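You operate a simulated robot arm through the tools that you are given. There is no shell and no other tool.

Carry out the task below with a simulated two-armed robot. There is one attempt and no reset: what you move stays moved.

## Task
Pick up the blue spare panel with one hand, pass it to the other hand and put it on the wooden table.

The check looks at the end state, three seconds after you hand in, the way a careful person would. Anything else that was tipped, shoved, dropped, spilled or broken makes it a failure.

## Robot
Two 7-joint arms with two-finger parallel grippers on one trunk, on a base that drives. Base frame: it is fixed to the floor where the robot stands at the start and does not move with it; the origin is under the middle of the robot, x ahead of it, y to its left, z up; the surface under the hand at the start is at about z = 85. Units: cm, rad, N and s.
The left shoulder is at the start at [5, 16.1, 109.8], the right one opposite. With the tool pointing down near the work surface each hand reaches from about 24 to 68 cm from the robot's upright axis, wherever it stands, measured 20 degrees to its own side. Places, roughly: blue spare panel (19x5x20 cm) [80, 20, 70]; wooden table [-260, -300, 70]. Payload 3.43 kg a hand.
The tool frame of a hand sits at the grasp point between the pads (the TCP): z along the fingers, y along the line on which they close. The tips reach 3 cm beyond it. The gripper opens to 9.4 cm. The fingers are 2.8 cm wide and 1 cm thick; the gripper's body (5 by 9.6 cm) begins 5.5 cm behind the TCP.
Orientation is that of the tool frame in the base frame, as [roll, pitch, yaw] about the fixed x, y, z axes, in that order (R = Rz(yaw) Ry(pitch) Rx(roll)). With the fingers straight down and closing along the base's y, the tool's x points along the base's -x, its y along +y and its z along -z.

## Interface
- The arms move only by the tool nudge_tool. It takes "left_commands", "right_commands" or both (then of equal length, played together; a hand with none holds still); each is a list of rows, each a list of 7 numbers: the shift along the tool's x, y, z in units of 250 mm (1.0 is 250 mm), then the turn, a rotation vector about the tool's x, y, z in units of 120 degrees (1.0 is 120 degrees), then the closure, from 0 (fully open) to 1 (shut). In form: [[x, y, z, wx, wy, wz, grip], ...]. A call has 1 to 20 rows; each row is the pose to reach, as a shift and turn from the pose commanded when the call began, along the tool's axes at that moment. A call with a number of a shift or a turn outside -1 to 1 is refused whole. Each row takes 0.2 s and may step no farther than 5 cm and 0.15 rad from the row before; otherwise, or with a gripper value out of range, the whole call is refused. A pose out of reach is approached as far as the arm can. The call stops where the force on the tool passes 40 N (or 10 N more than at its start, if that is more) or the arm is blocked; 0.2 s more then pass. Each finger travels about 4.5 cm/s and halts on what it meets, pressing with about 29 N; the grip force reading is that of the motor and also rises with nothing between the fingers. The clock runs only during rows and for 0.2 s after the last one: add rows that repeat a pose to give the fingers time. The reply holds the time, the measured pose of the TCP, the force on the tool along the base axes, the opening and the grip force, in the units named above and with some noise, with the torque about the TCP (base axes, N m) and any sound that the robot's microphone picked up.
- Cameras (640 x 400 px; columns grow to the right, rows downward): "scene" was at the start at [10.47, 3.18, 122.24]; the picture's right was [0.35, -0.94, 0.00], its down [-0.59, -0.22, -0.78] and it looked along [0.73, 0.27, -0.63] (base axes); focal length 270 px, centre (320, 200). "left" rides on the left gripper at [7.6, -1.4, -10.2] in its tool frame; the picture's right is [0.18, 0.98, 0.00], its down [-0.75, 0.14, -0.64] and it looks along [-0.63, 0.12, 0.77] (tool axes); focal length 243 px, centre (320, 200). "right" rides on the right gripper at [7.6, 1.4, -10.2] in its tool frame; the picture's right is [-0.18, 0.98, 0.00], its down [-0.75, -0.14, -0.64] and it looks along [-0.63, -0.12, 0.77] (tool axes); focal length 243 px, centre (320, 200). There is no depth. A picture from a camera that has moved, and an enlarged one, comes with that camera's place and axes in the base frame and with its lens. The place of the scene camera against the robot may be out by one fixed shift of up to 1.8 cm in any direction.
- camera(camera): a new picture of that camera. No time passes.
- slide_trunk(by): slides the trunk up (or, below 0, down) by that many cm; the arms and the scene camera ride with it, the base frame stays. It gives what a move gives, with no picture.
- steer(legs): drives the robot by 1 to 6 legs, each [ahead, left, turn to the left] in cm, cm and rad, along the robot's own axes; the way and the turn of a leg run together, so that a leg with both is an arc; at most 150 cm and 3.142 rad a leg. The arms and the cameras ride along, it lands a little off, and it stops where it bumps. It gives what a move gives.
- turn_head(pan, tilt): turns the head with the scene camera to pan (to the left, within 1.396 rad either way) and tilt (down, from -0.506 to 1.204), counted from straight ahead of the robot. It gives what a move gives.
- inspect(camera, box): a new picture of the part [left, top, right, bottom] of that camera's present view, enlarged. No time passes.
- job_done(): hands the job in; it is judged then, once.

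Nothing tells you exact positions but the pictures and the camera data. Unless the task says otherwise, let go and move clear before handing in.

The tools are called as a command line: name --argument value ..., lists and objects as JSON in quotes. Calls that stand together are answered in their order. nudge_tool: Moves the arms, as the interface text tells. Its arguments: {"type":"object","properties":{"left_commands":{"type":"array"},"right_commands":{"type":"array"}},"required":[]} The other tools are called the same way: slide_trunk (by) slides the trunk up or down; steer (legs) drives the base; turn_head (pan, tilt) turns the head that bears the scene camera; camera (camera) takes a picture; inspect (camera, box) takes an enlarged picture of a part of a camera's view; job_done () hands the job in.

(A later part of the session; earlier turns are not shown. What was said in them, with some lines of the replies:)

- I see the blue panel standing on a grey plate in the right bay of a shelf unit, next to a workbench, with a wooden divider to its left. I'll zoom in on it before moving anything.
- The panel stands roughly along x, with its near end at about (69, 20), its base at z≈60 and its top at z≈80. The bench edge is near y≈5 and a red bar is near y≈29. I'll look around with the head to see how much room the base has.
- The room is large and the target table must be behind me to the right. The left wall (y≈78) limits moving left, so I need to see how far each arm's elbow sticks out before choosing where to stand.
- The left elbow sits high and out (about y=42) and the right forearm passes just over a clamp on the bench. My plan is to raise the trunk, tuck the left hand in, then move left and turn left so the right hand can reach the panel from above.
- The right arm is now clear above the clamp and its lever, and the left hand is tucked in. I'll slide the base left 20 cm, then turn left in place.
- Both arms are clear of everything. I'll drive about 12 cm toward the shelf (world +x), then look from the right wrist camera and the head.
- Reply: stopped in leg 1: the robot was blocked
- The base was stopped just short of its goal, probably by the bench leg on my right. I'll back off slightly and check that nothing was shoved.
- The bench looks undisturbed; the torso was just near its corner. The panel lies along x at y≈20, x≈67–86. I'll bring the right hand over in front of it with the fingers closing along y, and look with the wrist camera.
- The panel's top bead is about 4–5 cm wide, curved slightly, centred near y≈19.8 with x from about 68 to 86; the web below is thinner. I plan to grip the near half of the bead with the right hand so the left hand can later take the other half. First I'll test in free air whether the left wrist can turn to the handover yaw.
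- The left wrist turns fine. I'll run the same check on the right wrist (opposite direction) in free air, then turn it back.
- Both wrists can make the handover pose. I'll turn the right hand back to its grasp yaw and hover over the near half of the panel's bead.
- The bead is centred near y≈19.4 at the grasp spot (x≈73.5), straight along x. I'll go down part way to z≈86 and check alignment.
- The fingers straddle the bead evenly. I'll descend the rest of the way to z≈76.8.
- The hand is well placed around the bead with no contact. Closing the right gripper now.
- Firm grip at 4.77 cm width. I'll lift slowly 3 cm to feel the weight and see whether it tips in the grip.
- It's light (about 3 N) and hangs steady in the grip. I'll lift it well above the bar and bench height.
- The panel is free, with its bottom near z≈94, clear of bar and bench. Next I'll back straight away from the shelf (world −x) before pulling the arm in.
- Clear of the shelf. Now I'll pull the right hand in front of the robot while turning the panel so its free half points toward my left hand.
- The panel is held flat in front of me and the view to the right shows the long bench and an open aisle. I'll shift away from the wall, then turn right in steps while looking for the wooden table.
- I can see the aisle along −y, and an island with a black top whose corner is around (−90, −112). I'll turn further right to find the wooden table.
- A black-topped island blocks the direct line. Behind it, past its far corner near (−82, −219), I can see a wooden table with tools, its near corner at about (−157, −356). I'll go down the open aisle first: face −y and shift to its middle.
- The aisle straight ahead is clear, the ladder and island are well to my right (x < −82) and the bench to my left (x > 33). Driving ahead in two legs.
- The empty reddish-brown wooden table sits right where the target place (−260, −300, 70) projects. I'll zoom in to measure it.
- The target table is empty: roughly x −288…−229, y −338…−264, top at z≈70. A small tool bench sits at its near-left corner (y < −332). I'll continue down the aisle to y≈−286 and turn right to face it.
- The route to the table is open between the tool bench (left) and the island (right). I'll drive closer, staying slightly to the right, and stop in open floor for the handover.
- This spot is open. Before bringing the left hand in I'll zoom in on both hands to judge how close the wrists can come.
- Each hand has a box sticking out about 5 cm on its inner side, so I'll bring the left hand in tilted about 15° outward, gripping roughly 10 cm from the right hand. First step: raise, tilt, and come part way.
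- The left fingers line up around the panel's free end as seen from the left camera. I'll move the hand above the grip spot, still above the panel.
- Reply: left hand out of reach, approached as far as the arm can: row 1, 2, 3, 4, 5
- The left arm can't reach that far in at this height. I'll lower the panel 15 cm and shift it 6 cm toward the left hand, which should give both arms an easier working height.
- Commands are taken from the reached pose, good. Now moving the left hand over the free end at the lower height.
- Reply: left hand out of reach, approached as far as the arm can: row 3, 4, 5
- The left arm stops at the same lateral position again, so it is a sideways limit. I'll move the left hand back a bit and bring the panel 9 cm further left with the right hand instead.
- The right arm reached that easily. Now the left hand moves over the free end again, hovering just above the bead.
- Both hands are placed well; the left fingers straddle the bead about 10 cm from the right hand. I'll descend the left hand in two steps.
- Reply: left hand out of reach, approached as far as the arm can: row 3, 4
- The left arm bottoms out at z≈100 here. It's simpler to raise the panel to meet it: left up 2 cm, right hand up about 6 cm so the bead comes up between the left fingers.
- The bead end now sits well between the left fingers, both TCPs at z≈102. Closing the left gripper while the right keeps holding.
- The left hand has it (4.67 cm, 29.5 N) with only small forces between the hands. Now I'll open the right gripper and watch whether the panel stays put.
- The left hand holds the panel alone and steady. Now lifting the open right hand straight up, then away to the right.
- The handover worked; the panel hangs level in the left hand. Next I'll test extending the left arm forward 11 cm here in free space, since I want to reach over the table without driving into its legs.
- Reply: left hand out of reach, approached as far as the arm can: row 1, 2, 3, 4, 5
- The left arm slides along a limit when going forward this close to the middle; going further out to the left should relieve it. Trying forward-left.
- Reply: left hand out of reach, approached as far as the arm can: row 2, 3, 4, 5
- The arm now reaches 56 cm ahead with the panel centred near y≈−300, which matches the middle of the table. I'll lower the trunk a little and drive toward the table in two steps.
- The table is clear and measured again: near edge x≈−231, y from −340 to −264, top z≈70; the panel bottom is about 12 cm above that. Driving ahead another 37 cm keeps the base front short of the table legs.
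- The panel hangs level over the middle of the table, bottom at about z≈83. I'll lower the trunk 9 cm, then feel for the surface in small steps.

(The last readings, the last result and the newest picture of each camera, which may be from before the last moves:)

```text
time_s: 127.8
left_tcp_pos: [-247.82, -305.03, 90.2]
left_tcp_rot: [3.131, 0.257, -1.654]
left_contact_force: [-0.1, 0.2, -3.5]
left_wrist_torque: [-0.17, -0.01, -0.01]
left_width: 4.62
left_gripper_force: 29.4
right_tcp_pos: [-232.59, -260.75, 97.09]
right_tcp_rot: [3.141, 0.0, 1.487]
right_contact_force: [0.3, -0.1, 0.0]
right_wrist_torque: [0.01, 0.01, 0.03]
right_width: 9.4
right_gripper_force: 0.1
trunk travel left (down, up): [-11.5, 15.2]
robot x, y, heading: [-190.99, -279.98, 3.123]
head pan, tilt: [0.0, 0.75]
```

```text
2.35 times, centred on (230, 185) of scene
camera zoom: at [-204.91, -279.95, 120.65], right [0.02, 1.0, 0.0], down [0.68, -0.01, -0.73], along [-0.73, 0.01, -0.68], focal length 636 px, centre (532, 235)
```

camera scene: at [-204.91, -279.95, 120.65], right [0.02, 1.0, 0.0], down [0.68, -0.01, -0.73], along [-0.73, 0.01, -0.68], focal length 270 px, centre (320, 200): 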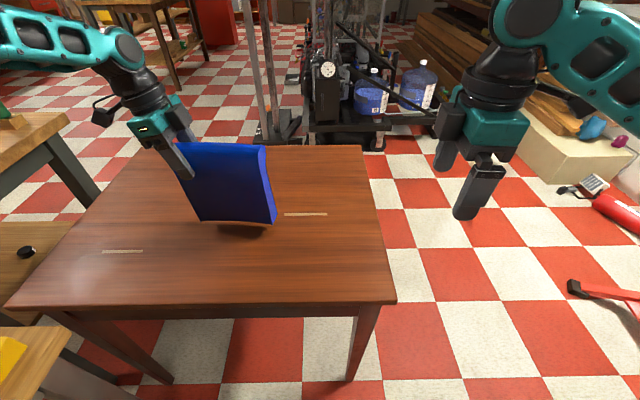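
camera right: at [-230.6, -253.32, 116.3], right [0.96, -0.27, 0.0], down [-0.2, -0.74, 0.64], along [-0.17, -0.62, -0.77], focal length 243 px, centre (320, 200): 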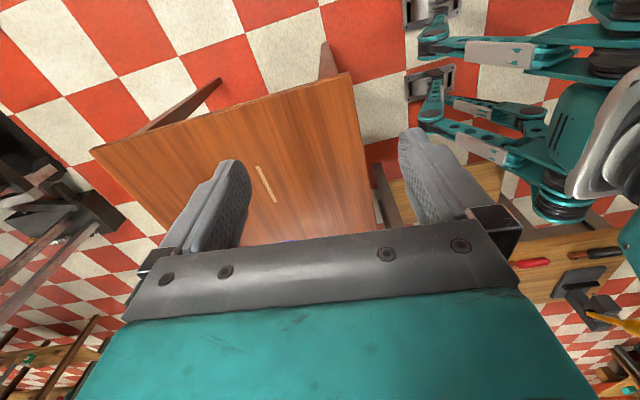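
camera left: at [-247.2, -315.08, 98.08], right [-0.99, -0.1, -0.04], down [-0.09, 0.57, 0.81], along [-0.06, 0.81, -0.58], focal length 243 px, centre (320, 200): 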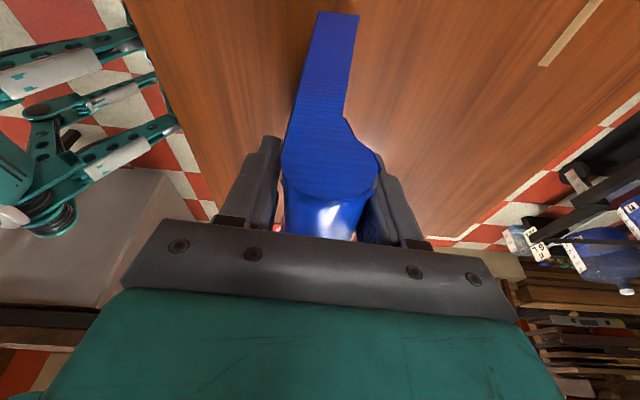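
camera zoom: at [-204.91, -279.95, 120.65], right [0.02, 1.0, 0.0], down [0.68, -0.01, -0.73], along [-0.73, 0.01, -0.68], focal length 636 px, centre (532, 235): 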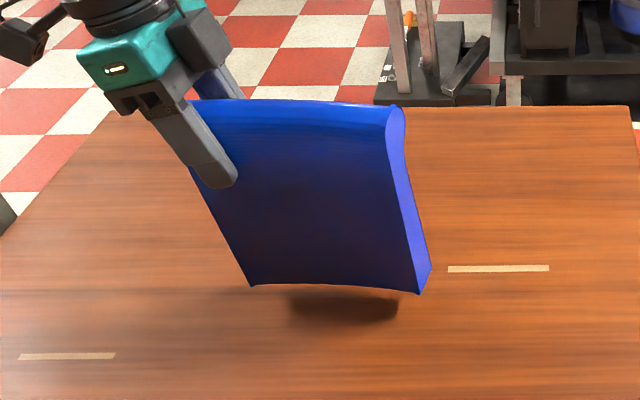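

Bottom edge is level with about 4–5 cm of gap left. Lowering by the trunk in smaller steps and watching the force.

slide_trunk --by -2.5

slide_trunk --by -0.7

inspect --camera "scene" --box '[120, 100, 340, 270]'

```text
time_s: 128.5
left_tcp_pos: [-247.85, -304.99, 87.59]
left_tcp_rot: [3.133, 0.258, -1.654]
left_contact_force: [0.2, 0.2, -2.2]
left_wrist_torque: [-0.17, 0.02, 0.01]
left_width: 4.61
left_gripper_force: 28.3
right_tcp_pos: [-232.55, -260.64, 94.61]
right_tcp_rot: [-3.141, -0.003, 1.487]
right_contact_force: [-1.0, 0.6, 0.1]
right_wrist_torque: [-0.03, 0.02, 0.01]
right_width: 9.39
right_gripper_force: 0.1
trunk travel left (down, up): [-9.0, 17.7]
robot x, y, heading: [-191.54, -280.67, 3.125]
head pan, tilt: [0.0, 0.75]
```

```text
time_s: 129.1
left_tcp_pos: [-247.88, -304.93, 87.2]
left_tcp_rot: [3.126, 0.258, -1.654]
left_contact_force: [1.7, -0.5, 7.5]
left_wrist_torque: [-0.57, -0.22, 0.04]
left_width: 4.6
left_gripper_force: 29.3
right_tcp_pos: [-232.38, -260.84, 93.99]
right_tcp_rot: [-3.141, -0.003, 1.487]
right_contact_force: [0.0, -0.5, 0.2]
right_wrist_torque: [0.03, 0.02, -0.04]
right_width: 9.4
right_gripper_force: 0.0
trunk travel left (down, up): [-8.3, 18.4]
robot x, y, heading: [-190.92, -280.54, 3.122]
head pan, tilt: [0.0, 0.75]
```

```text
2.35 times, centred on (230, 185) of scene
camera zoom: at [-204.84, -279.92, 117.48], right [0.02, 1.0, 0.0], down [0.68, -0.01, -0.73], along [-0.73, 0.01, -0.68], focal length 636 px, centre (532, 235)
```

zoom: 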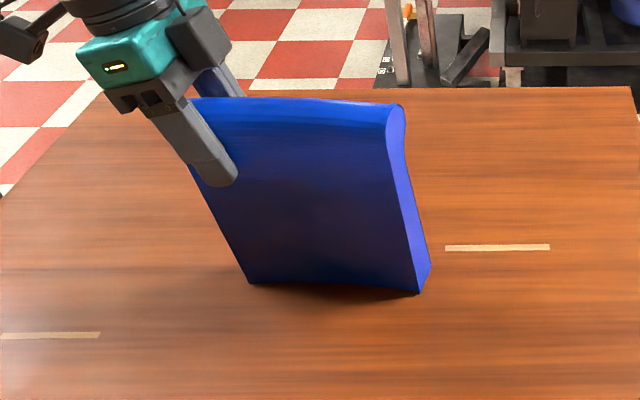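

Contact: the force rose about 10 N and the torque says the left-bottom corner touched first, so the panel is a hair lower on its left end. I'll rotate the hand very slightly to bring the right end down flat and watch the torque.

nudge_tool --left_commands '[[0, 0, 0, 0, 0.004, 0, 1], [0, 0, 0, 0, 0.008, 0, 1], [0, 0, 0, 0, 0.008, 0, 1]]'

inspect --camera "scene" --box '[170, 160, 310, 260]'

```text
time_s: 129.9
left_tcp_pos: [-247.76, -304.89, 87.01]
left_tcp_rot: [3.128, 0.243, -1.654]
left_contact_force: [-0.6, 4.8, 9.3]
left_wrist_torque: [0.73, -0.02, 0.04]
left_width: 4.61
left_gripper_force: 28.7
right_tcp_pos: [-232.56, -260.6, 93.86]
right_tcp_rot: [3.141, 0.0, 1.486]
right_contact_force: [-0.1, 1.1, 0.0]
right_wrist_torque: [-0.01, -0.02, -0.01]
right_width: 9.42
right_gripper_force: 0.1
trunk travel left (down, up): [-8.3, 18.4]
robot x, y, heading: [-191.08, -280.24, 3.122]
head pan, tilt: [0.0, 0.75]
```

```text
4.00 times, centred on (240, 210) of scene
camera zoom: at [-204.83, -279.88, 117.47], right [0.02, 1.0, 0.0], down [0.68, -0.01, -0.73], along [-0.73, 0.01, -0.68], focal length 1082 px, centre (640, 160)
```

zoom: 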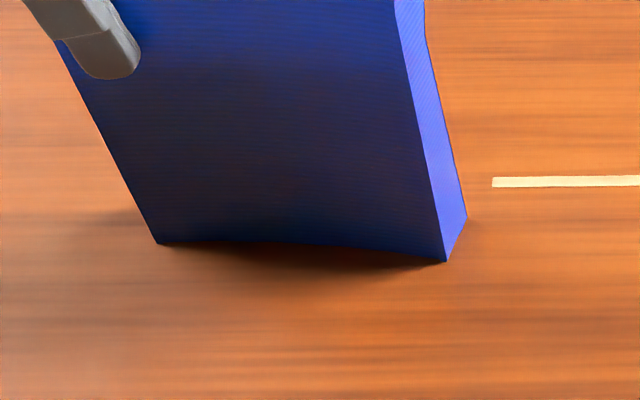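

Now the contact is spread along the whole base, so the panel sits flat. I'll open the left gripper gently.

nudge_tool --left_commands '[[0, 0, 0, 0, 0, 0, 0.48], [0, 0, 0, 0, 0, 0, 0.45], [0, 0, 0, 0, 0, 0, 0.4], [0, 0, 0, 0, 0, 0, 0.35]]'

inspect --camera "scene" --box '[120, 100, 340, 270]'

camera --camera "left"

```text
time_s: 130.9
left_tcp_pos: [-247.73, -305.08, 86.95]
left_tcp_rot: [3.132, 0.241, -1.655]
left_contact_force: [0.1, -0.6, 0.0]
left_wrist_torque: [0.03, 0.03, 0.01]
left_width: 6.13
left_gripper_force: 0.0
right_tcp_pos: [-232.56, -260.75, 93.75]
right_tcp_rot: [-3.142, -0.003, 1.487]
right_contact_force: [0.8, 0.0, -0.6]
right_wrist_torque: [0.03, -0.01, 0.0]
right_width: 9.41
right_gripper_force: 0.1
trunk travel left (down, up): [-8.3, 18.4]
robot x, y, heading: [-191.17, -280.47, 3.124]
head pan, tilt: [0.0, 0.75]
```

```text
2.35 times, centred on (230, 185) of scene
camera zoom: at [-204.9, -279.95, 117.45], right [0.02, 1.0, 0.0], down [0.68, -0.01, -0.73], along [-0.73, 0.01, -0.68], focal length 636 px, centre (532, 235)
```

zoom: 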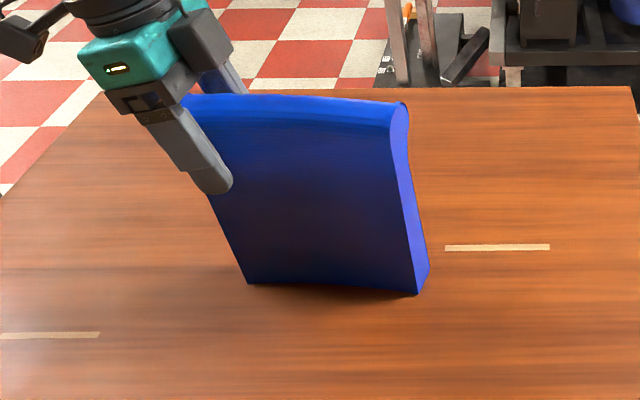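

```text
taken
camera left: at [-247.16, -314.97, 95.06], right [-0.99, -0.1, -0.03], down [-0.09, 0.59, 0.8], along [-0.06, 0.8, -0.59], focal length 243 px, centre (320, 200)
```

left: 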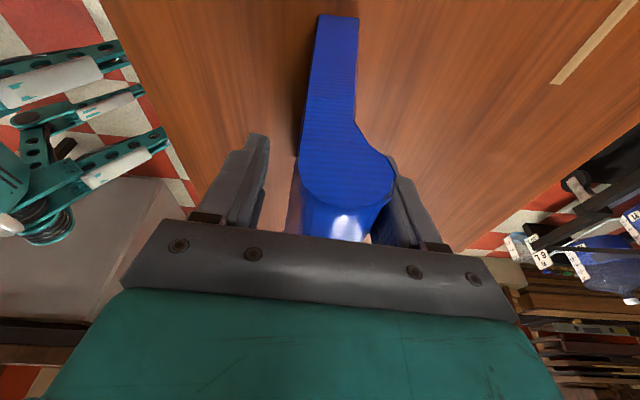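

nudge_tool --left_commands '[[0, 0, 0, 0, 0, 0, 0.3], [0, 0, 0, 0, 0, 0, 0.25], [0, 0, 0, 0, 0, 0, 0.25]]'

camera --camera "left"

inspect --camera "scene" --box '[120, 100, 340, 270]'

```text
time_s: 131.7
left_tcp_pos: [-247.82, -305.07, 87.01]
left_tcp_rot: [3.13, 0.241, -1.654]
left_contact_force: [0.0, -0.4, -0.4]
left_wrist_torque: [0.01, -0.03, 0.01]
left_width: 7.04
left_gripper_force: 0.1
right_tcp_pos: [-232.52, -260.8, 93.8]
right_tcp_rot: [3.142, -0.001, 1.486]
right_contact_force: [-0.1, 0.4, 0.1]
right_wrist_torque: [0.01, 0.01, 0.0]
right_width: 9.41
right_gripper_force: 0.0
trunk travel left (down, up): [-8.3, 18.4]
robot x, y, heading: [-191.32, -279.98, 3.12]
head pan, tilt: [0.0, 0.75]
```

```text
taken
camera left: at [-247.16, -314.96, 95.07], right [-0.99, -0.1, -0.03], down [-0.09, 0.59, 0.8], along [-0.06, 0.8, -0.59], focal length 243 px, centre (320, 200)
```

left: 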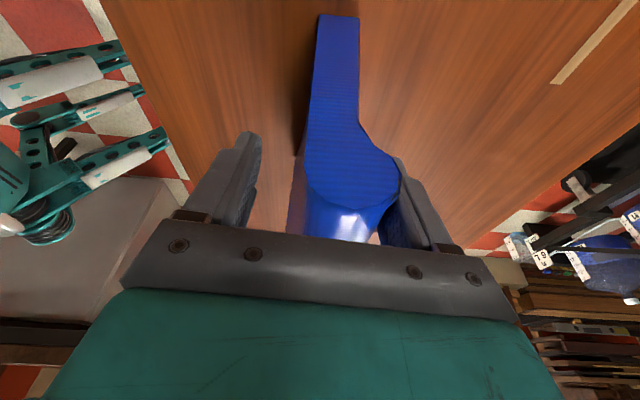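

```text
2.35 times, centred on (230, 185) of scene
camera zoom: at [-204.9, -279.95, 117.45], right [0.02, 1.0, 0.0], down [0.68, -0.01, -0.73], along [-0.73, 0.01, -0.68], focal length 636 px, centre (532, 235)
```

zoom: 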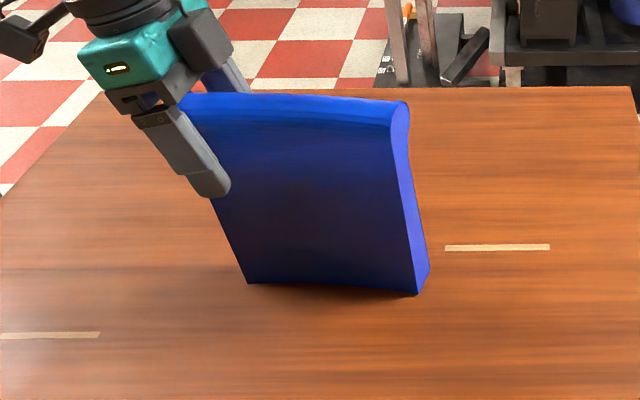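

As the fingers opened, the top of the panel moved a little away from me. The geometry from the left camera says it has settled from a slight lean to upright: its near face is now flush and vertical. I'll open a bit more and check that it does not keep moving.

nudge_tool --left_commands '[[0, 0, 0, 0, 0, 0, 0.2], [0, 0, 0, 0, 0, 0, 0.16], [0, 0, 0, 0, 0, 0, 0.16]]'

camera --camera "left"

inspect --camera "left" --box '[220, 0, 480, 260]'

```text
time_s: 132.5
left_tcp_pos: [-247.71, -304.99, 86.87]
left_tcp_rot: [3.132, 0.241, -1.655]
left_contact_force: [0.1, -0.2, 0.9]
left_wrist_torque: [0.02, -0.01, -0.03]
left_width: 7.89
left_gripper_force: 0.0
right_tcp_pos: [-232.58, -260.78, 93.8]
right_tcp_rot: [-3.141, -0.003, 1.486]
right_contact_force: [-0.1, -1.0, -0.9]
right_wrist_torque: [-0.01, 0.0, 0.0]
right_width: 9.41
right_gripper_force: 0.1
trunk travel left (down, up): [-8.3, 18.4]
robot x, y, heading: [-191.3, -280.43, 3.128]
head pan, tilt: [0.0, 0.75]
```

```text
taken
camera left: at [-247.16, -314.97, 95.07], right [-0.99, -0.1, -0.03], down [-0.09, 0.59, 0.8], along [-0.06, 0.8, -0.59], focal length 243 px, centre (320, 200)
```

left: 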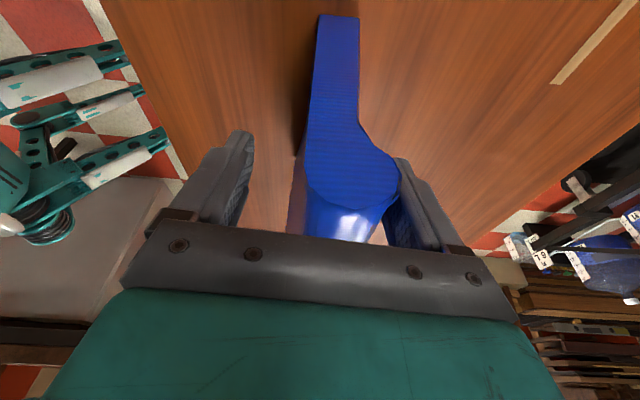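

```text
1.54 times, centred on (350, 130) of left
camera zoom: at [-247.16, -314.97, 95.07], right [-0.99, -0.1, -0.03], down [-0.09, 0.59, 0.8], along [-0.06, 0.8, -0.59], focal length 373 px, centre (274, 308)
```

zoom: 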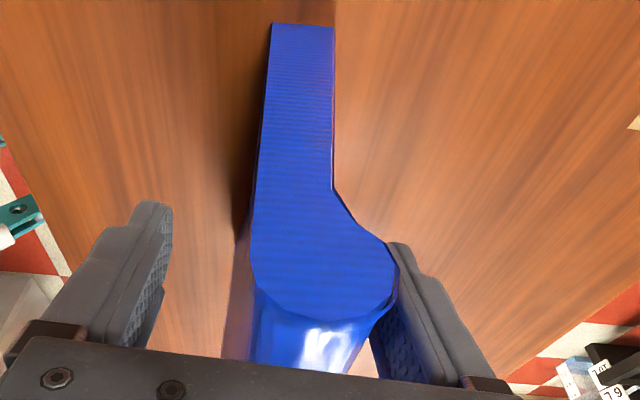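

It stayed put, so it is standing on its own. I'll open fully and raise straight up with the trunk.

nudge_tool --left_commands '[[0, 0, 0, 0, 0, 0, 0.08], [0, 0, 0, 0, 0, 0, 0], [0, 0, 0, 0, 0, 0, 0], [0, 0, 0, 0, 0, 0, 0]]'

slide_trunk --by 4

camera --camera "left"

inspect --camera "scene" --box '[120, 100, 340, 270]'

```text
time_s: 133.5
left_tcp_pos: [-247.84, -305.09, 86.85]
left_tcp_rot: [3.13, 0.241, -1.654]
left_contact_force: [-0.2, 1.3, -0.2]
left_wrist_torque: [0.02, 0.01, 0.0]
left_width: 9.39
left_gripper_force: 0.0
right_tcp_pos: [-232.44, -260.87, 93.8]
right_tcp_rot: [-3.142, -0.001, 1.487]
right_contact_force: [0.3, 0.9, -0.2]
right_wrist_torque: [-0.02, 0.03, 0.0]
right_width: 9.41
right_gripper_force: 0.0
trunk travel left (down, up): [-8.3, 18.4]
robot x, y, heading: [-190.96, -280.03, 3.123]
head pan, tilt: [0.0, 0.75]
```

```text
time_s: 134.3
left_tcp_pos: [-247.71, -305.11, 90.88]
left_tcp_rot: [3.13, 0.241, -1.656]
left_contact_force: [-0.4, 1.3, 0.3]
left_wrist_torque: [-0.01, 0.02, 0.01]
left_width: 9.41
left_gripper_force: 0.0
right_tcp_pos: [-232.54, -260.71, 97.8]
right_tcp_rot: [3.14, -0.001, 1.487]
right_contact_force: [0.3, -0.9, 0.3]
right_wrist_torque: [0.0, 0.0, -0.02]
right_width: 9.41
right_gripper_force: 0.0
trunk travel left (down, up): [-12.3, 14.4]
robot x, y, heading: [-191.13, -280.35, 3.123]
head pan, tilt: [0.0, 0.75]
```

```text
taken
camera left: at [-247.17, -314.97, 99.05], right [-0.99, -0.1, -0.03], down [-0.09, 0.59, 0.8], along [-0.06, 0.8, -0.59], focal length 243 px, centre (320, 200)
```

left: 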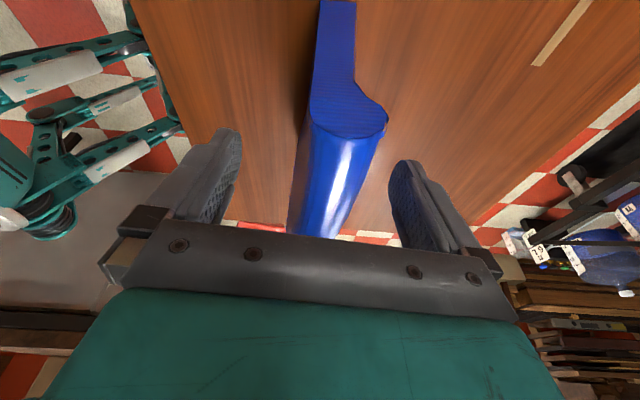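

```text
2.35 times, centred on (230, 185) of scene
camera zoom: at [-204.92, -279.95, 121.45], right [0.02, 1.0, 0.0], down [0.68, -0.01, -0.73], along [-0.73, 0.01, -0.68], focal length 636 px, centre (532, 235)
```

zoom: 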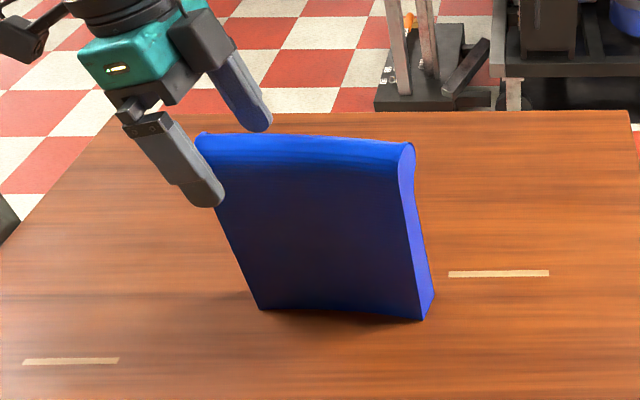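

Free on both sides and the panel stands still. Continuing straight up until the fingers are well clear, then I'll back the robot away.

slide_trunk --by 13

camera --camera "scene"

camera --camera "left"

```text
time_s: 135.9
left_tcp_pos: [-247.87, -304.94, 103.89]
left_tcp_rot: [3.131, 0.241, -1.653]
left_contact_force: [0.5, -0.3, -0.2]
left_wrist_torque: [0.01, -0.01, -0.03]
left_width: 9.43
left_gripper_force: 0.1
right_tcp_pos: [-232.5, -260.75, 110.82]
right_tcp_rot: [3.138, -0.001, 1.486]
right_contact_force: [0.3, -0.2, 0.5]
right_wrist_torque: [-0.02, -0.01, -0.02]
right_width: 9.37
right_gripper_force: 0.0
trunk travel left (down, up): [-25.3, 1.4]
robot x, y, heading: [-191.16, -280.06, 3.124]
head pan, tilt: [0.0, 0.75]
```

```text
taken
camera scene: at [-204.92, -279.95, 134.45], right [0.02, 1.0, 0.0], down [0.68, -0.01, -0.73], along [-0.73, 0.01, -0.68], focal length 270 px, centre (320, 200)
```

scene: 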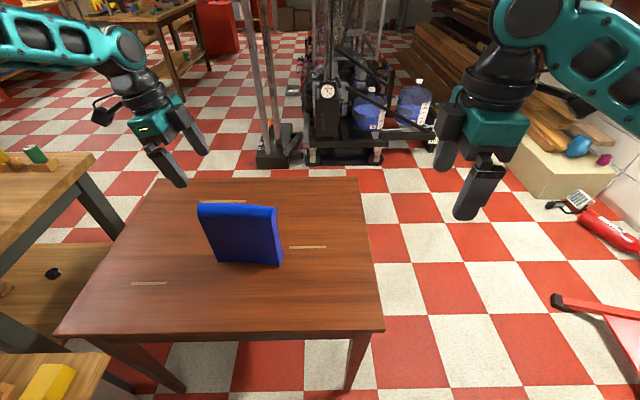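

```text
taken
camera left: at [-247.17, -314.97, 112.05], right [-0.99, -0.1, -0.03], down [-0.09, 0.59, 0.8], along [-0.06, 0.8, -0.59], focal length 243 px, centre (320, 200)
```

left: 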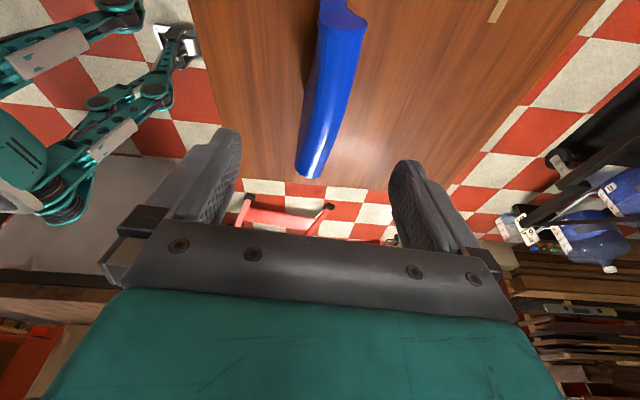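

The panel stands upright in the middle of the table and the hand is well above it. Backing the robot away along the path it came.

steer --legs '[[-40, 0, 0]]'

turn_head --pan 0.05 --tilt 0.55

camera --camera "scene"

inspect --camera "scene" --box '[120, 120, 400, 300]'

```text
time_s: 138.4
left_tcp_pos: [-207.43, -305.87, 103.94]
left_tcp_rot: [3.131, 0.24, -1.649]
left_contact_force: [-0.3, 0.1, -0.6]
left_wrist_torque: [-0.02, 0.03, 0.01]
left_width: 9.41
left_gripper_force: 0.0
right_tcp_pos: [-192.34, -261.5, 110.8]
right_tcp_rot: [-3.141, -0.002, 1.49]
right_contact_force: [-0.4, 0.7, 0.5]
right_wrist_torque: [0.01, -0.01, 0.02]
right_width: 9.38
right_gripper_force: 0.1
trunk travel left (down, up): [-25.3, 1.4]
robot x, y, heading: [-150.79, -280.84, 3.131]
head pan, tilt: [0.0, 0.75]
```

```text
time_s: 139.2
left_tcp_pos: [-207.58, -305.86, 103.97]
left_tcp_rot: [3.132, 0.24, -1.649]
left_contact_force: [-0.6, -0.1, -0.9]
left_wrist_torque: [-0.03, -0.01, -0.04]
left_width: 9.39
left_gripper_force: 0.1
right_tcp_pos: [-192.47, -261.6, 110.89]
right_tcp_rot: [3.14, -0.002, 1.493]
right_contact_force: [-0.5, -0.8, -0.1]
right_wrist_torque: [-0.02, -0.02, -0.01]
right_width: 9.4
right_gripper_force: 0.0
trunk travel left (down, up): [-25.3, 1.4]
robot x, y, heading: [-151.09, -280.74, 3.13]
head pan, tilt: [0.051, 0.55]
```

```text
taken
camera scene: at [-165.4, -281.07, 136.19], right [-0.04, 1.0, 0.0], down [0.52, 0.02, -0.85], along [-0.85, -0.03, -0.52], focal length 270 px, centre (320, 200)
```

scene: 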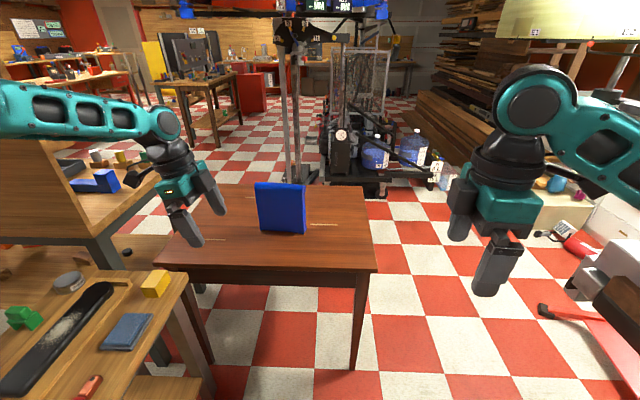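

```text
2.22 times, centred on (260, 210) of scene
camera zoom: at [-165.4, -281.07, 136.19], right [-0.04, 1.0, 0.0], down [0.52, 0.02, -0.85], along [-0.85, -0.03, -0.52], focal length 601 px, centre (453, 178)
```

zoom: 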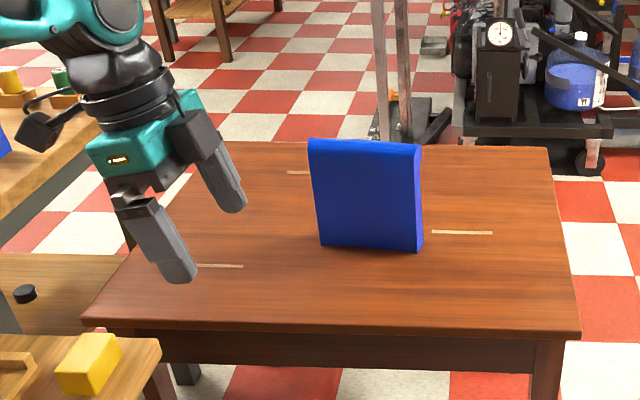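

The panel stands upright and still near the middle of the wooden table, both hands are empty and clear, and nothing around looks disturbed. Handing in.

job_done

```text
The job is handed in.
```

The blue spare panel is standing upright near the middle of the wooden table. I picked it up with the right hand and passed it to the left in mid-air. The left hand set it down, let go, and the robot backed clear before I handed in.

- **Bump:** while lining up for the pick, the base was stopped just short of its goal, probably against the workbench next to the shelf. I backed off straight away, and the parts of the bench I could see afterwards looked unchanged.
- **Placement:** the panel was leaning slightly when it reached the table. It settled upright as the fingers opened and stayed still while I moved away.

The result of the check has not come back to me.
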